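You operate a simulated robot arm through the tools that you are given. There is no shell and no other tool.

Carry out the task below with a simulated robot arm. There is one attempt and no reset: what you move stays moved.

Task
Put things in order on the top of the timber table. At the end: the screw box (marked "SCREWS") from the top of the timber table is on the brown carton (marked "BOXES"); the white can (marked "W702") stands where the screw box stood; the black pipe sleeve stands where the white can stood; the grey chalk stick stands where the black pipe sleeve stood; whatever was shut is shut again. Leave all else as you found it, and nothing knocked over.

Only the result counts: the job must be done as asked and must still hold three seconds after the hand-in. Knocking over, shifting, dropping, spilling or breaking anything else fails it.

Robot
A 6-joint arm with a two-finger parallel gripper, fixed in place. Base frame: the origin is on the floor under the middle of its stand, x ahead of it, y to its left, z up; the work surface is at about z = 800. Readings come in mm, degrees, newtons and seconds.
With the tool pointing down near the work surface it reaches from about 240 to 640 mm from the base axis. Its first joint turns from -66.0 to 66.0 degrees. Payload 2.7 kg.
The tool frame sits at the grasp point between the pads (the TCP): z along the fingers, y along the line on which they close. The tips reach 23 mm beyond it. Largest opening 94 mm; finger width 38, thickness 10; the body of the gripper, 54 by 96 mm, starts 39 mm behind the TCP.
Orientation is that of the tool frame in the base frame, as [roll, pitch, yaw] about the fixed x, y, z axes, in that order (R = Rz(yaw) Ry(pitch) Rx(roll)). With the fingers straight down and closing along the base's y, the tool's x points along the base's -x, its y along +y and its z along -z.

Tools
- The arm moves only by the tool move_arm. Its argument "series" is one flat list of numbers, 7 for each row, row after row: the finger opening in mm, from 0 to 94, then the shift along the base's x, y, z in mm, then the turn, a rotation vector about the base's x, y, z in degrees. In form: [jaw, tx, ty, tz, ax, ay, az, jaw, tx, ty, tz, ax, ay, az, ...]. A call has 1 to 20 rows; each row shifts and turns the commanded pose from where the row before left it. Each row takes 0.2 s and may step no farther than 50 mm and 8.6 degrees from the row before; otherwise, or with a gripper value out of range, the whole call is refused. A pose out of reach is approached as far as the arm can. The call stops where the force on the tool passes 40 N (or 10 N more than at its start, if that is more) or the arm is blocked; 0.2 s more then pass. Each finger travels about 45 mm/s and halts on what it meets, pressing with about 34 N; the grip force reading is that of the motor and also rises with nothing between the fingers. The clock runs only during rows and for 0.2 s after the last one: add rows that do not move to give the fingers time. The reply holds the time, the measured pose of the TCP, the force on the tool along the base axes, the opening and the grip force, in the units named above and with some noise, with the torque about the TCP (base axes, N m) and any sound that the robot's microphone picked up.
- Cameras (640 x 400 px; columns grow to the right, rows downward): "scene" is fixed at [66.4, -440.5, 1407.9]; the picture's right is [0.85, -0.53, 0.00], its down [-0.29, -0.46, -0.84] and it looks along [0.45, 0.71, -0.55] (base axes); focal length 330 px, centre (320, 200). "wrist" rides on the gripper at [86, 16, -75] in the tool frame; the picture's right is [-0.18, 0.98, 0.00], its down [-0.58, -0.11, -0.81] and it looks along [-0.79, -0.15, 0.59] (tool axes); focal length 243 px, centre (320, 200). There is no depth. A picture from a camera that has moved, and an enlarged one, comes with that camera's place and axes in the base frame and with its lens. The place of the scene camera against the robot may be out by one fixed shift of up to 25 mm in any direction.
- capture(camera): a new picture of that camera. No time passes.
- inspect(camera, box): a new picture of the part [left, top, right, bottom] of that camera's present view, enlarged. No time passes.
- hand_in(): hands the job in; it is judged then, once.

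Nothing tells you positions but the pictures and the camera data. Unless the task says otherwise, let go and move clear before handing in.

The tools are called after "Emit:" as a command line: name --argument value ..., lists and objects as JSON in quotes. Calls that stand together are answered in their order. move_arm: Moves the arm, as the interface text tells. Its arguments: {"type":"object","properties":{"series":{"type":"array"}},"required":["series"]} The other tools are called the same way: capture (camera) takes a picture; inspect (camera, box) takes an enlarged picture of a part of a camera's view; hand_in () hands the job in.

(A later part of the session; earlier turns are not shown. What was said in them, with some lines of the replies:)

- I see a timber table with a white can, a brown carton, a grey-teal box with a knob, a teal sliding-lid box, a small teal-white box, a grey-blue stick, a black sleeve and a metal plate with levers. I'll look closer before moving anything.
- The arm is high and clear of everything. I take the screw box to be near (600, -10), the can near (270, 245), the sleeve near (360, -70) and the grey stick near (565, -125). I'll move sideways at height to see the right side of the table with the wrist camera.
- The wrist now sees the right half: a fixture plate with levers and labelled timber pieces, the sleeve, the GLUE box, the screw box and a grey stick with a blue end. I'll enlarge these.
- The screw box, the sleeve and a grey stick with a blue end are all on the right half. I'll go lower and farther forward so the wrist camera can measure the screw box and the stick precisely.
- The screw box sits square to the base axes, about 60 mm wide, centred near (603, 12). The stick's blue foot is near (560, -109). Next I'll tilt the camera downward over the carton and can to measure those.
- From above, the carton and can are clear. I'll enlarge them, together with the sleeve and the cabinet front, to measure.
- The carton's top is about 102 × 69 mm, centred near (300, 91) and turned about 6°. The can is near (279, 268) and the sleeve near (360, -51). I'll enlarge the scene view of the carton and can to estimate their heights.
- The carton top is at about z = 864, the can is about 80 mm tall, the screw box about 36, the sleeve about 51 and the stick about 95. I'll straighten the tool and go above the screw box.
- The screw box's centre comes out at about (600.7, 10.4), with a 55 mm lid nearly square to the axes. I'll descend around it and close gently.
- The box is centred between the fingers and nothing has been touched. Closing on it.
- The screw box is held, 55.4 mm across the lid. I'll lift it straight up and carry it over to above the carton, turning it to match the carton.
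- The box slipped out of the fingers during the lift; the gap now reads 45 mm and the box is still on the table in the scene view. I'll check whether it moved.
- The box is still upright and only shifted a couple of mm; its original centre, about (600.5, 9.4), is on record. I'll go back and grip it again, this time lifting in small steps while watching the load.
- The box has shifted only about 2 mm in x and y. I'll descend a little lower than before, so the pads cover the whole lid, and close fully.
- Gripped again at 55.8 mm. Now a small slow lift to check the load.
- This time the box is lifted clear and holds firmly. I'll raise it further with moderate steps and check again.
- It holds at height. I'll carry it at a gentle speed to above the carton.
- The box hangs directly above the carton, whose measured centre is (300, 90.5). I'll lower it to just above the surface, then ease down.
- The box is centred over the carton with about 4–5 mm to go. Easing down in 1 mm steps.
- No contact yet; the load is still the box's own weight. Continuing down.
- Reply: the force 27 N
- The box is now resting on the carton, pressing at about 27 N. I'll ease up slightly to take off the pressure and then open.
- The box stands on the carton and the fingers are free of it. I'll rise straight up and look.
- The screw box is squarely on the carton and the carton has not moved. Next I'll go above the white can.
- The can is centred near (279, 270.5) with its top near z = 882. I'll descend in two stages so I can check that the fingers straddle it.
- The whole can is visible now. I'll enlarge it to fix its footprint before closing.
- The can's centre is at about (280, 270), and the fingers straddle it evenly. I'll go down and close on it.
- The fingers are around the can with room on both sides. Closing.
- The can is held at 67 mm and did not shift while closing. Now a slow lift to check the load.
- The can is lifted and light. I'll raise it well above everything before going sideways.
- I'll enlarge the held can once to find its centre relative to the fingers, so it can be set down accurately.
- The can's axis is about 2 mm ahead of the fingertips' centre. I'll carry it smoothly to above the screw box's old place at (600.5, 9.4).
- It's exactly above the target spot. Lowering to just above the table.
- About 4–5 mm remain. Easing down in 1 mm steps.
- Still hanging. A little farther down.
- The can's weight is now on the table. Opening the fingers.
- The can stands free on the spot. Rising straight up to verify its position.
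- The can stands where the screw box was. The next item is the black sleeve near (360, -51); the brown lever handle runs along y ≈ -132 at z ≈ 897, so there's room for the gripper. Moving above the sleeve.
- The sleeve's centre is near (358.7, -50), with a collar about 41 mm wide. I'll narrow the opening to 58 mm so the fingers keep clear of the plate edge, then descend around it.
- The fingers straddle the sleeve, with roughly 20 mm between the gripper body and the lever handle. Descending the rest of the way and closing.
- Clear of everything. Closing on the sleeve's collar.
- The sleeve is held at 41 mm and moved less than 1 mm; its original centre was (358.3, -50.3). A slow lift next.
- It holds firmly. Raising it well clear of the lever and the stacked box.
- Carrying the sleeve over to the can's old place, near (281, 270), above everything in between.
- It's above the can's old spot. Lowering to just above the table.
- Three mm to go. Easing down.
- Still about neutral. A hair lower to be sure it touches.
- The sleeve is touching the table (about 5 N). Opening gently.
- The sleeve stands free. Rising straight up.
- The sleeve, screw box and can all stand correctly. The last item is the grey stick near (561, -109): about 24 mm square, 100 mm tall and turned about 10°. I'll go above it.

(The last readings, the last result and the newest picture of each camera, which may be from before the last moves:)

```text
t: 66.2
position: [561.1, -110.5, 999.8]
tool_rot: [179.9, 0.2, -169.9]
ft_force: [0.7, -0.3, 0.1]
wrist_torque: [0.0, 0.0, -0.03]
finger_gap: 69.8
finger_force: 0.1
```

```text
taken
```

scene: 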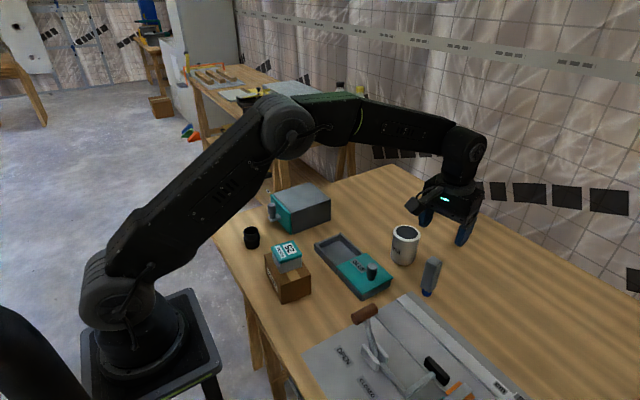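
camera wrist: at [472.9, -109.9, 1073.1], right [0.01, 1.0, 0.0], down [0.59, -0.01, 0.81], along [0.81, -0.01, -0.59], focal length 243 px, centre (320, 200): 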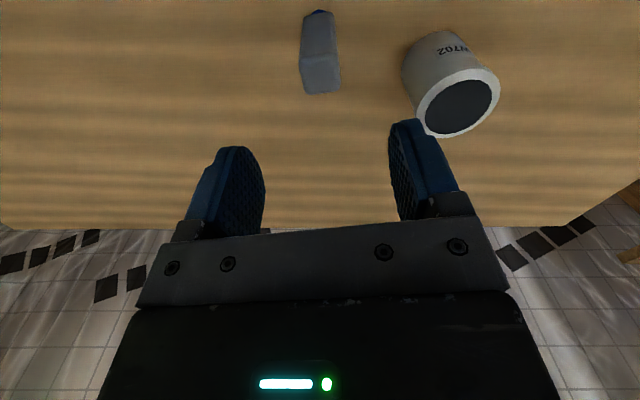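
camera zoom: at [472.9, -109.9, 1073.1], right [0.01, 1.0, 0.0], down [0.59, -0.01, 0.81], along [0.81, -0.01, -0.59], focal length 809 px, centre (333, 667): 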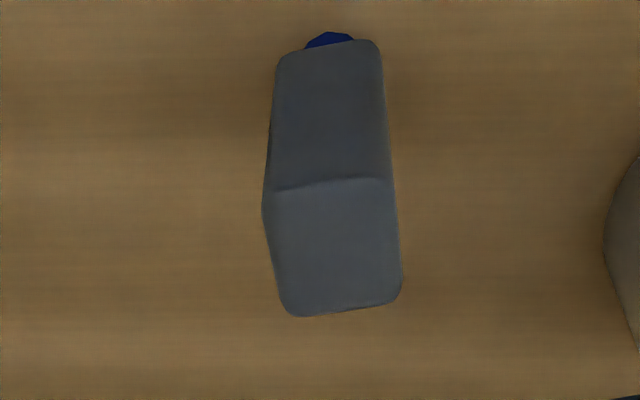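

The stick's centre measures (560, -110.5), right under the gripper, with its top near z = 900. I'll descend with a narrower opening, pausing just above its top.

Emit:
move_arm --series '[60, 0, 0, -30, 0, 0, -0.5, 56, 0, 0, -30, 0, 0, -0.5, 56, 0, 0, -10, 0, 0, 0, 56, 0, 0, 0, 0, 0, 0]'

Emit:
capture --camera "wrist"

Emit:
inspect --camera "scene" --box '[380, 190, 508, 310]'

```text
t: 67.2
position: [560.1, -109.7, 929.4]
tool_rot: [179.8, 0.2, -170.9]
ft_force: [0.1, 0.2, -0.1]
wrist_torque: [-0.02, -0.01, -0.01]
finger_gap: 55.9
finger_force: 0.1
```

```text
taken
camera wrist: at [472.6, -107.9, 1001.7], right [0.03, 1.0, 0.0], down [0.59, -0.02, 0.81], along [0.81, -0.02, -0.59], focal length 243 px, centre (320, 200)
```

wrist: 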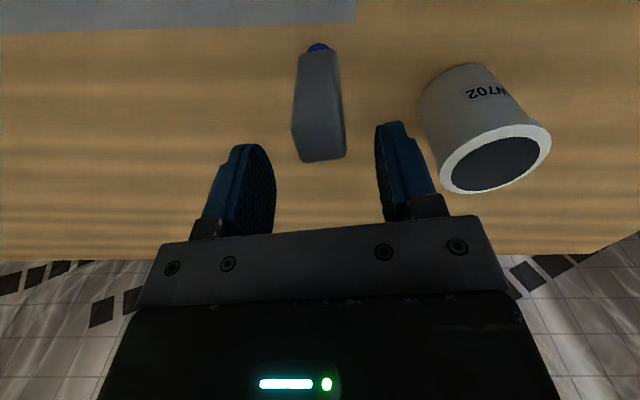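

```text
3.33 times, centred on (444, 250) of scene
camera zoom: at [66.4, -440.5, 1407.9], right [0.85, -0.53, 0.0], down [-0.29, -0.46, -0.84], along [0.45, 0.71, -0.55], focal length 1099 px, centre (-93, 33)
```

zoom: 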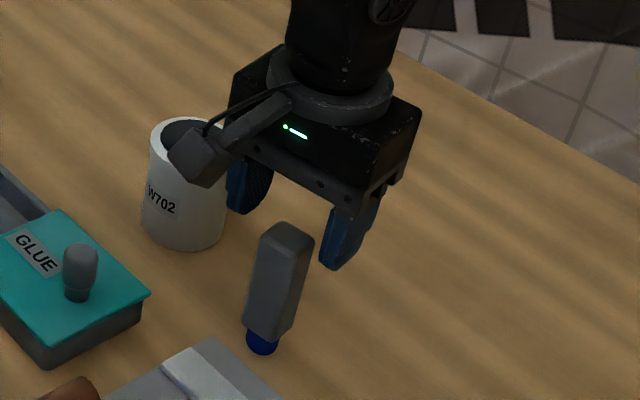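

The fingers straddle the stick evenly and the can is clear. Going down to grip height.

Emit:
move_arm --series '[56, 0, 0, -20, 0, 0, 0, 56, 0, 0, -22, 0, 0, 0, 56, 0, 0, -14, 0, 0, 0, 56, 0, 0, -5, 0, 0, 0, 56, 0, 0, 0, 0, 0, 0]'

Emit:
capture --camera "wrist"

Emit:
inspect --camera "scene" --box '[380, 210, 492, 310]'

```text
t: 68.4
position: [560.3, -109.8, 869.2]
tool_rot: [179.9, 0.2, -170.9]
ft_force: [0.1, -0.2, -0.4]
wrist_torque: [0.01, 0.02, 0.0]
finger_gap: 56.2
finger_force: 0.0
```

```text
taken
camera wrist: at [472.9, -107.8, 940.6], right [0.03, 1.0, 0.0], down [0.59, -0.02, 0.81], along [0.81, -0.02, -0.59], focal length 243 px, centre (320, 200)
```

wrist: 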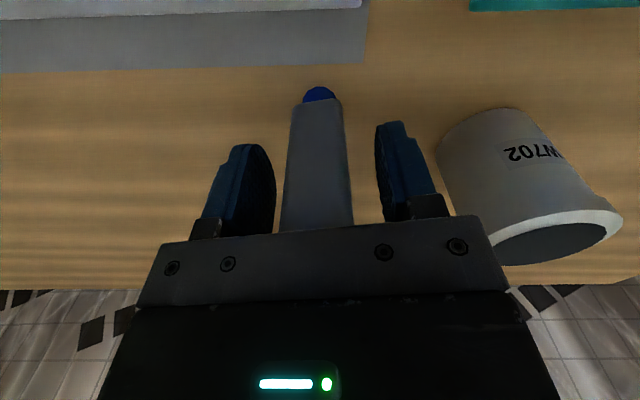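

```text
4.00 times, centred on (436, 260) of scene
camera zoom: at [66.4, -440.5, 1407.9], right [0.85, -0.53, 0.0], down [-0.29, -0.46, -0.84], along [0.45, 0.71, -0.55], focal length 1319 px, centre (-144, -40)
```

zoom: 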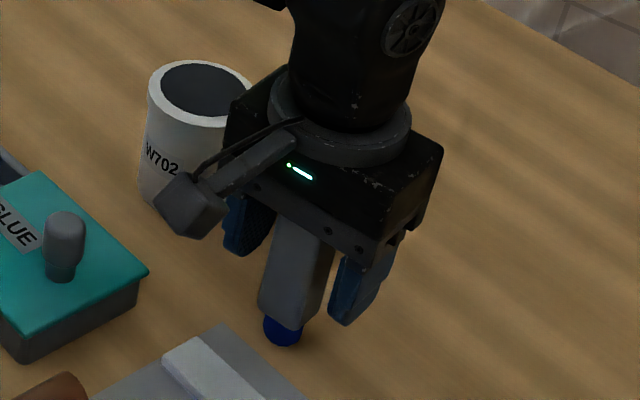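

The fingers are beside the stick, with no contact. Closing.

Emit:
move_arm --series '[0, 0, 0, 0, 0, 0, 0, 0, 0, 0, 0, 0, 0, 0, 0, 0, 0, 0, 0, 0, 0, 0, 0, 0, 0, 0, 0, 0]'

Emit:
capture --camera "wrist"

Emit:
inspect --camera "wrist" --box '[240, 70, 400, 240]'

```text
t: 69.4
position: [560.0, -109.9, 868.7]
tool_rot: [179.8, 0.2, -170.8]
ft_force: [0.5, 0.7, 0.2]
wrist_torque: [-0.02, 0.0, -0.01]
finger_gap: 27.6
finger_force: 33.9
```

```text
taken
camera wrist: at [472.9, -107.8, 940.8], right [0.03, 1.0, 0.0], down [0.59, -0.02, 0.81], along [0.81, -0.02, -0.59], focal length 243 px, centre (320, 200)
```

wrist: 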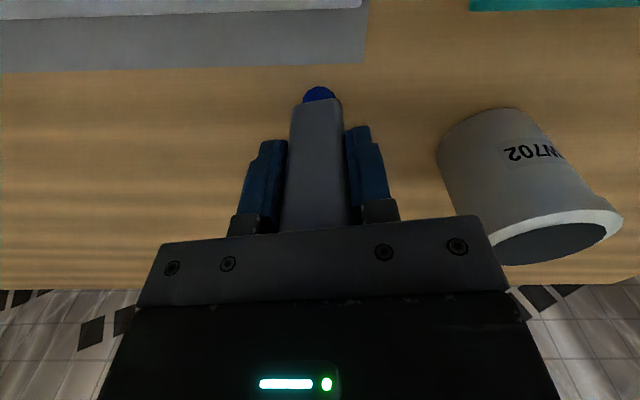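

```text
2.35 times, centred on (320, 155) of wrist
camera zoom: at [472.9, -107.8, 940.8], right [0.03, 1.0, 0.0], down [0.59, -0.02, 0.81], along [0.81, -0.02, -0.59], focal length 571 px, centre (320, 306)
```

zoom: 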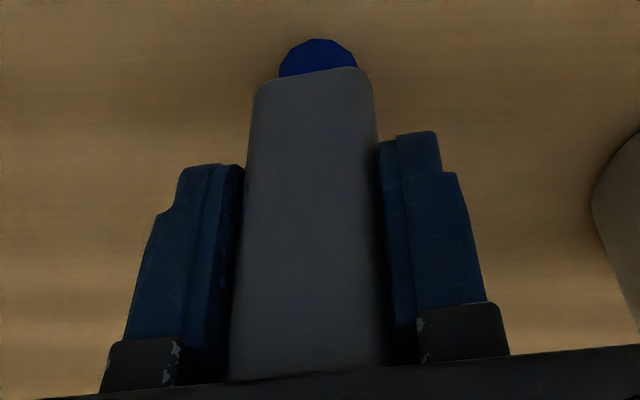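

The stick is held at 27.6 mm and its foot is directly under the TCP. A slow lift to check.

Emit:
move_arm --series '[0, 0, 0, 1, 0, 0, 0, 0, 0, 0, 2, 0, 0, 0, 0, 0, 0, 3, 0, 0, 0, 0, 0, 0, 4, 0, 0, 0, 0, 0, 0, 0, 0, 0, 0]'

Emit:
inspect --camera "wrist" --box '[240, 70, 400, 240]'

```text
t: 70.6
position: [560.2, -109.8, 880.7]
tool_rot: [179.9, 0.2, -171.0]
ft_force: [0.1, -0.5, -1.0]
wrist_torque: [0.01, -0.01, 0.03]
finger_gap: 27.3
finger_force: 33.6
```

```text
2.35 times, centred on (320, 155) of wrist
camera zoom: at [472.9, -107.2, 951.4], right [0.03, 1.0, 0.0], down [0.59, -0.02, 0.81], along [0.81, -0.02, -0.59], focal length 571 px, centre (320, 306)
```

zoom: 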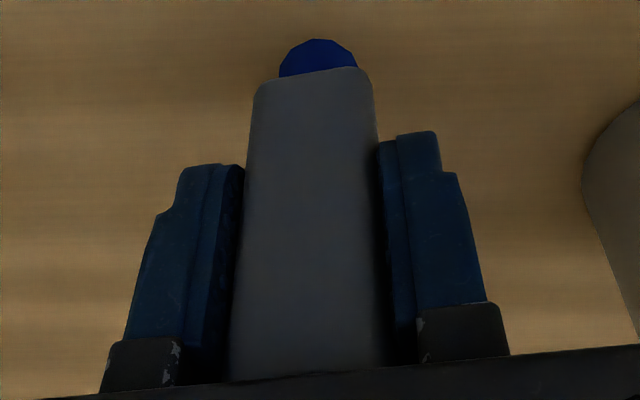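

It holds without slipping. Raising it and carrying it to above the sleeve's old place at (358.3, -50.3).

Emit:
move_arm --series '[0, 0, 0, 8, 0, 0, 0, 0, 0, 0, 14, 0, 0, 0, 0, 0, 0, 20, 0, 0, 0, 0, 0, 0, 22, 0, 0, 0, 0, 0, 0, 22, 0, 0, 0, 0, 0, 0, 15, 0, 0, 0, 0, 0, 0, 7, 0, 0, 0, 0, 0, 0, 3, 0, 0, 0, 0, -9.6, 2.82, 0, 0, 0, 0, 0, -17.27, 5.07, 0, 0, 0, 0, 0, -25.91, 7.61, 0, 0, 0, 0, 0, -25.91, 7.61, 0, 0, 0, 0, 0, -25.91, 7.61, 0, 0, 0, 0, 0, -25.91, 7.61, 0, 0, 0, 0, 0, -25.91, 7.61, 0, 0, 0, 0, 0, -25.91, 7.61, 0, 0, 0, 0, 0, -13.43, 3.94, 0, 0, 0, 0, 0, -6.24, 1.83, 0, 0, 0, 0, 0, 0, 0, 0, 0, 0, 0]'

Emit:
capture --camera "wrist"

Emit:
capture --camera "scene"

```text
t: 74.6
position: [358.1, -51.2, 990.1]
tool_rot: [179.8, 0.2, -171.0]
ft_force: [0.3, 0.1, -1.1]
wrist_torque: [0.01, 0.01, -0.01]
finger_gap: 27.7
finger_force: 34.5
```

```text
taken
camera wrist: at [270.4, -48.5, 1062.3], right [0.03, 1.0, 0.0], down [0.59, -0.02, 0.81], along [0.81, -0.02, -0.59], focal length 243 px, centre (320, 200)
```

wrist: 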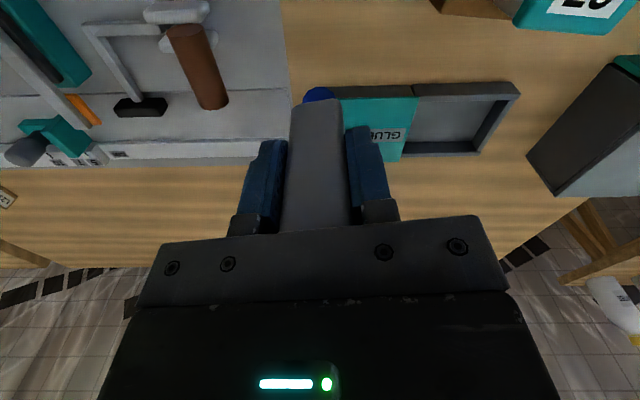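

```text
taken
```

scene: 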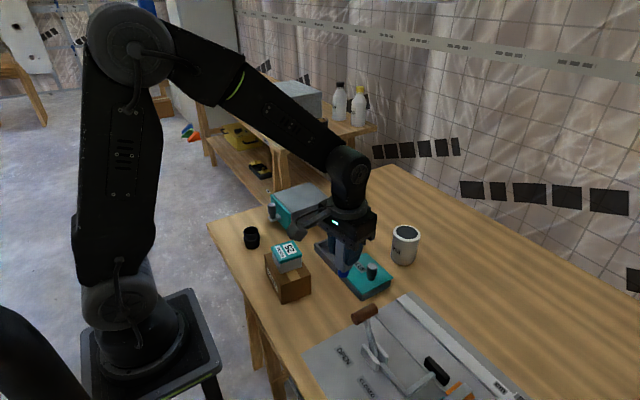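

It's within 1 mm of the target; I'll apply a small correction and lower it to just above the table.

Emit:
move_arm --series '[0, 0.5, 0.7, -10, 0, 0, 0, 0, 0, 0, -20, 0, 0, 0, 0, 0, 0, -24, 0, 0, 0, 0, 0, 0, -24, 0, 0, 0, 0, 0, 0, -18, 0, 0, 0, 0, 0, 0, -11, 0, 0, 0, 0, 0, 0, -6, 0, 0, 0, 0, 0, 0, -3, 0, 0, 0, 0, 0, 0, 0, 0, 0, 0]'

Emit:
capture --camera "wrist"

Emit:
inspect --camera "scene" --box '[290, 230, 418, 330]'

```text
t: 76.6
position: [359.7, -49.7, 873.1]
tool_rot: [179.9, 0.2, -170.9]
ft_force: [0.3, -0.6, -0.7]
wrist_torque: [0.0, -0.03, 0.04]
finger_gap: 27.5
finger_force: 33.6
```

```text
taken
camera wrist: at [271.5, -47.2, 946.1], right [0.03, 1.0, 0.0], down [0.59, -0.02, 0.81], along [0.81, -0.02, -0.59], focal length 243 px, centre (320, 200)
```

wrist: 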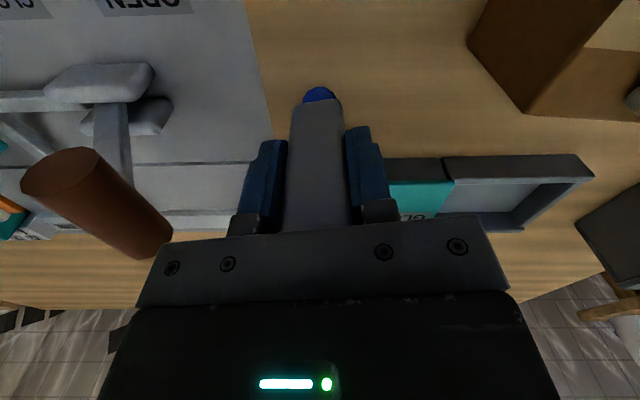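

```text
4.00 times, centred on (354, 280) of scene
camera zoom: at [66.4, -440.5, 1407.9], right [0.85, -0.53, 0.0], down [-0.29, -0.46, -0.84], along [0.45, 0.71, -0.55], focal length 1319 px, centre (184, -120)
```

zoom: 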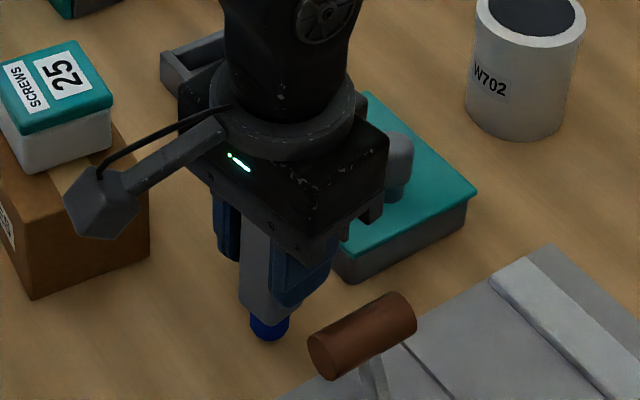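

About 5 mm above the table and on target. Easing down.

Emit:
move_arm --series '[0, 0, 0, -1, 0, 0, 0, 0, 0, 0, -1, 0, 0, 0, 0, 0, 0, -1, 0, 0, 0, 0, 0, 0, -1, 0, 0, 0, 0, 0, 0, 0, 0, 0, 0]'

```text
t: 77.8
position: [360.3, -49.3, 871.2]
tool_rot: [179.8, 0.2, -171.0]
ft_force: [-0.6, -0.3, -0.6]
wrist_torque: [-0.01, 0.0, 0.02]
finger_gap: 27.6
finger_force: 33.9
```

Emit:
move_arm --series '[0, 0, 0, -0.6, 0, 0, 0, 0, 0, 0, 0, 0, 0, 0]'

```text
t: 78.4
position: [359.4, -49.4, 868.0]
tool_rot: [180.0, 0.2, -170.9]
ft_force: [0.2, 0.5, -1.2]
wrist_torque: [-0.01, 0.03, -0.03]
finger_gap: 27.5
finger_force: 34.6
```

Emit:
move_arm --series '[0, 0, 0, -0.6, 0, 0, 0, 0, 0, 0, 0, 0, 0, 0]'

```text
t: 79.0
position: [359.2, -48.6, 868.5]
tool_rot: [179.9, 0.2, -170.9]
ft_force: [-0.7, -0.7, -0.3]
wrist_torque: [0.04, 0.01, -0.02]
finger_gap: 27.2
finger_force: 34.5
```

Still no clear contact. A further half millimetre.

Emit:
move_arm --series '[0, 0, 0, -0.5, 0, 0, 0, 0, 0, 0, 0, 0, 0, 0]'

```text
t: 79.6
position: [359.1, -50.6, 868.9]
tool_rot: [179.9, 0.2, -170.9]
ft_force: [-2.1, -1.7, 8.5]
wrist_torque: [-0.1, 0.18, 0.01]
finger_gap: 27.6
finger_force: 33.8
```

Contact at about 8 N. Easing up a touch, then opening.

Emit:
move_arm --series '[0, 0, 0, 0.25, 0, 0, 0, 0, 0, 0, 0, 0, 0, 0]'

```text
t: 80.2
position: [359.4, -49.1, 867.5]
tool_rot: [179.9, 0.2, -170.9]
ft_force: [-0.9, 0.3, 5.0]
wrist_torque: [0.07, 0.05, 0.02]
finger_gap: 27.4
finger_force: 33.9
```

Emit:
move_arm --series '[0, 0, 0, 0.1, 0, 0, 0, 34, 0, 0, 0, 0, 0, 0, 44, 0, 0, 0, 0, 0, 0, 54, 0, 0, 0, 0, 0, 0, 54, 0, 0, 0, 0, 0, 0, 54, 0, 0, 0, 0, 0, 0]'

Emit:
capture --camera "wrist"

Emit:
inspect --camera "scene" --box '[290, 230, 418, 330]'

```text
t: 81.6
position: [358.6, -49.4, 869.1]
tool_rot: [179.8, 0.3, -170.9]
ft_force: [1.0, -0.5, 0.9]
wrist_torque: [0.0, 0.01, 0.01]
finger_gap: 54.2
finger_force: 0.1
```

```text
taken
camera wrist: at [271.1, -47.6, 940.9], right [0.03, 1.0, 0.0], down [0.59, -0.02, 0.81], along [0.81, -0.02, -0.59], focal length 243 px, centre (320, 200)
```

wrist: 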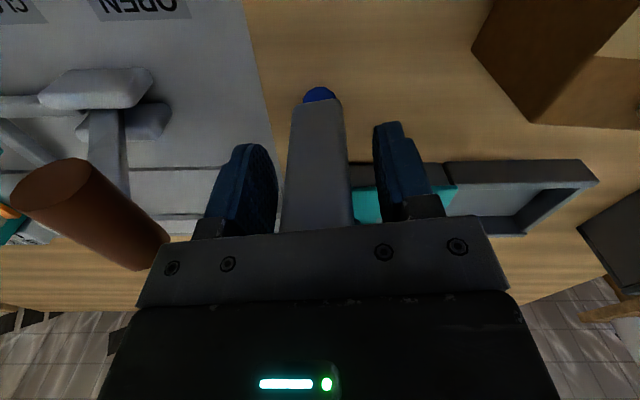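

```text
4.00 times, centred on (354, 280) of scene
camera zoom: at [66.4, -440.5, 1407.9], right [0.85, -0.53, 0.0], down [-0.29, -0.46, -0.84], along [0.45, 0.71, -0.55], focal length 1319 px, centre (184, -120)
```

zoom: 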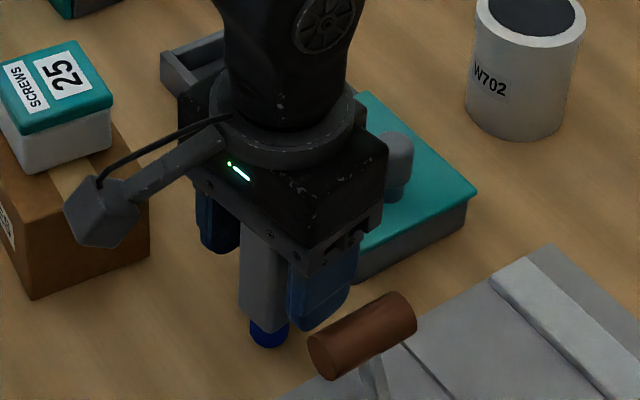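

The stick stands by itself between the open fingers. Rising straight up, slowly at first.

Emit:
move_arm --series '[54, 0, 0, 6, 0, 0, 0, 54, 0, 0, 15, 0, 0, 0, 54, 0, 0, 30, 0, 0, 0, 54, 0, 0, 40, 0, 0, 0, 54, 0, 0, 45, 0, 0, 0, 54, 0, 0, 0, 0, 0, 0]'

Emit:
capture --camera "wrist"

Emit:
capture --camera "scene"

Emit:
inspect --camera "scene" --box '[290, 230, 418, 330]'

```text
t: 83.0
position: [359.0, -49.6, 1005.8]
tool_rot: [180.0, 0.2, -170.8]
ft_force: [0.0, -0.3, 0.6]
wrist_torque: [0.0, -0.02, 0.01]
finger_gap: 53.8
finger_force: 0.0
```

```text
taken
camera wrist: at [270.7, -48.0, 1077.6], right [0.03, 1.0, 0.0], down [0.59, -0.02, 0.81], along [0.81, -0.02, -0.59], focal length 243 px, centre (320, 200)
```

wrist: 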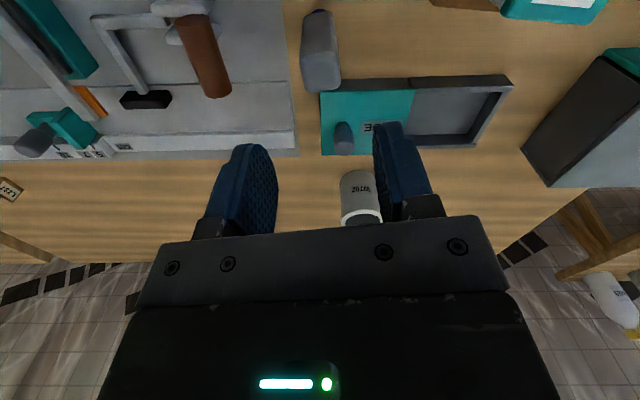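

```text
taken
```

scene: 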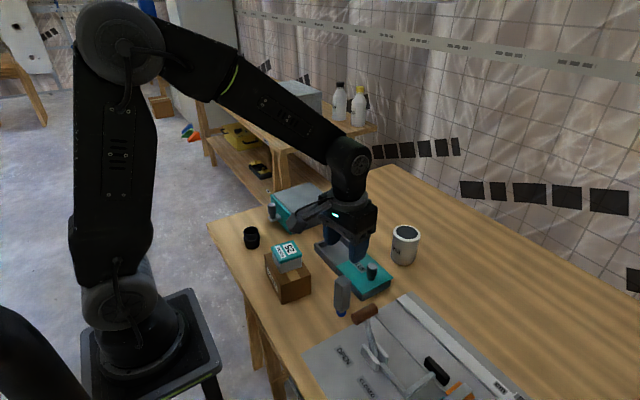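

```text
4.00 times, centred on (354, 280) of scene
camera zoom: at [66.4, -440.5, 1407.9], right [0.85, -0.53, 0.0], down [-0.29, -0.46, -0.84], along [0.45, 0.71, -0.55], focal length 1319 px, centre (184, -120)
```

zoom: 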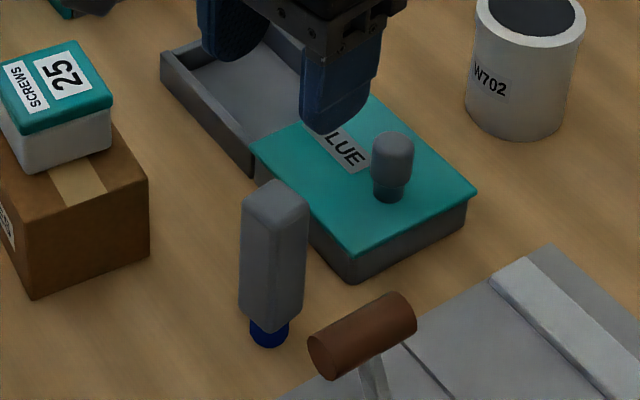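

All four items are in place and standing. Before handing in, I'll look at the far right end of the table to make sure no other object fits "grey chalk stick", and recheck everything from another angle.

Emit:
move_arm --series '[54, 0, -20, 30, 0, 0, -3, 54, 0, -30, 25, 0, 0, -3, 54, 0, -35, 20, 0, 0, -3, 54, 0, -40, 0, 0, 0, 0, 54, 0, -40, 0, 0, 0, 0, 54, 0, -40, 0, 0, 0, 0, 54, 0, -40, 0, 0, 0, 0, 54, 0, 0, 0, 0, 0, 0]'

Emit:
capture --camera "wrist"

Emit:
capture --camera "scene"

```text
t: 84.8
position: [359.2, -296.1, 1080.5]
tool_rot: [179.8, 0.2, -179.9]
ft_force: [-0.3, 0.9, 0.3]
wrist_torque: [0.0, -0.01, 0.02]
finger_gap: 54.0
finger_force: 0.1
```

```text
taken
camera wrist: at [273.3, -279.1, 1152.1], right [0.18, 0.98, 0.0], down [0.58, -0.11, 0.81], along [0.79, -0.15, -0.59], focal length 243 px, centre (320, 200)
```

wrist: 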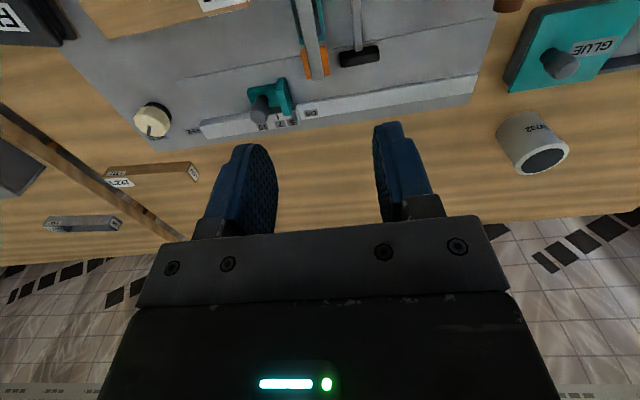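

```text
taken
```

scene: 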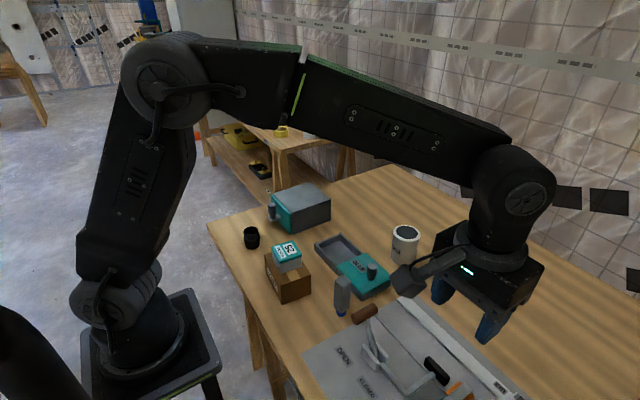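

No other stick-like item is visible yet. I'll turn the camera further right to see the rest of the table.

Emit:
move_arm --series '[54, 0, 0, 5, 0, 0, -8, 54, 0, 0, 5, 0, 0, -8, 54, 0, 0, 5, 0, 0, -8, 54, 0, 0, 5, 0, 0, -8, 54, 0, 0, 0, 0, 0, -8, 54, 0, 0, 0, 0, 0, 0]'

Emit:
capture --camera "wrist"

Emit:
inspect --camera "wrist" --box '[0, 0, 320, 200]'

Emit:
inspect --camera "scene" --box '[200, 170, 440, 340]'

```text
t: 86.2
position: [358.7, -295.9, 1099.9]
tool_rot: [179.9, 0.2, 140.0]
ft_force: [-0.8, 0.2, 0.3]
wrist_torque: [0.03, 0.02, -0.03]
finger_gap: 54.1
finger_force: 0.0
```

```text
taken
camera wrist: at [303.4, -226.7, 1172.0], right [0.77, 0.63, 0.0], down [0.37, -0.46, 0.81], along [0.51, -0.62, -0.59], focal length 243 px, centre (320, 200)
```

wrist: 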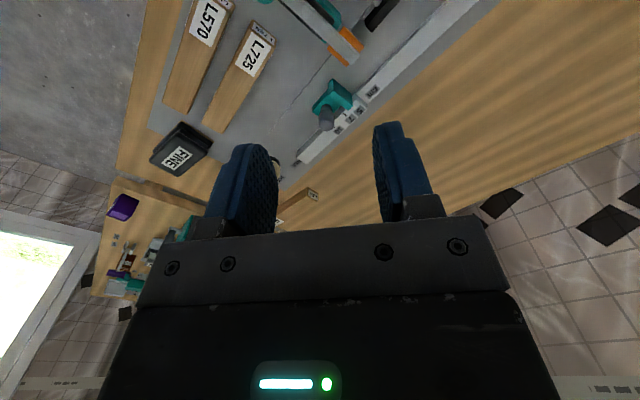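

```text
2.00 times, centred on (160, 100) of wrist
camera zoom: at [303.4, -226.7, 1172.0], right [0.77, 0.63, 0.0], down [0.37, -0.46, 0.81], along [0.51, -0.62, -0.59], focal length 485 px, centre (640, 400)
```

zoom: 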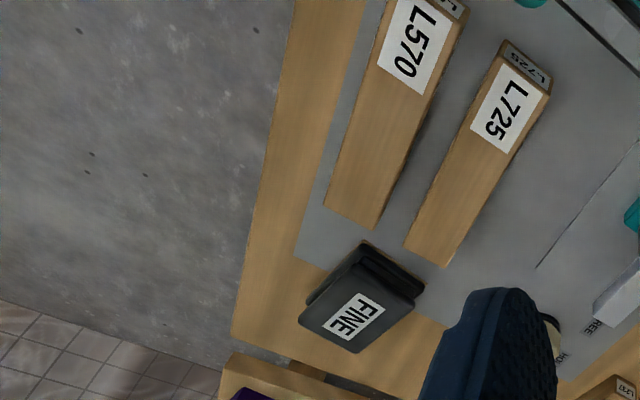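

```text
2.35 times, centred on (320, 255) of scene
camera zoom: at [66.4, -440.5, 1407.9], right [0.85, -0.53, 0.0], down [-0.29, -0.46, -0.84], along [0.45, 0.71, -0.55], focal length 776 px, centre (320, 71)
```

zoom: 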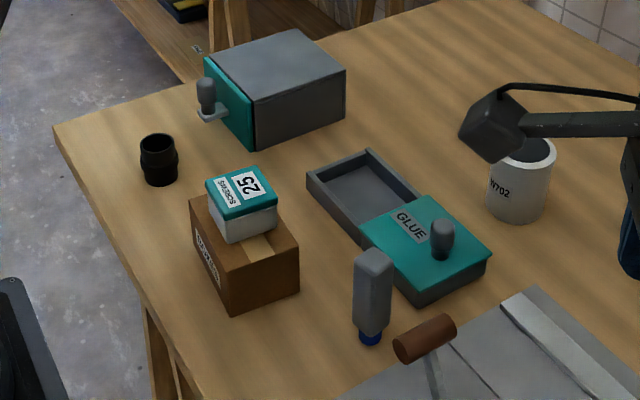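

Everything looks right. The screw box is on the carton, the can is at the box's old place, the sleeve at the can's and the grey stick at the sleeve's. I saw no other stick-like item on this table. Nothing was opened or knocked over, and the arm is clear, so I'm handing in.

Emit:
hand_in

```text
The job is handed in.
```

I've handed the job in, and in the last pictures all four items were upright in their new places. I have no verdict on it, only that it was accepted.

| Item | Where it is now |
|---|---|
| Screw box | On the middle of the carton's top; the carton did not move |
| White can | Where the screw box stood, within about 3 mm by camera |
| Black pipe sleeve | Where the white can stood, within about 2 mm |
| Grey stick with the blue end | Where the sleeve stood, within about 1 mm |

- **Which item is the chalk:** I took the grey stick with the blue end to be the chalk stick. It has no label, and I saw no other stick on the table, but I did not look inside the GLUE box or the grey cabinet.
- **A slip at the start:** the screw box slipped out of the fingers on the first lift. It stayed upright and shifted about 2 mm. I placed the can using the position I had measured before that.
- **Nothing opened:** I did not open anything, so everything that was shut stayed shut. The lever fixture and the other things on the table were not touched.
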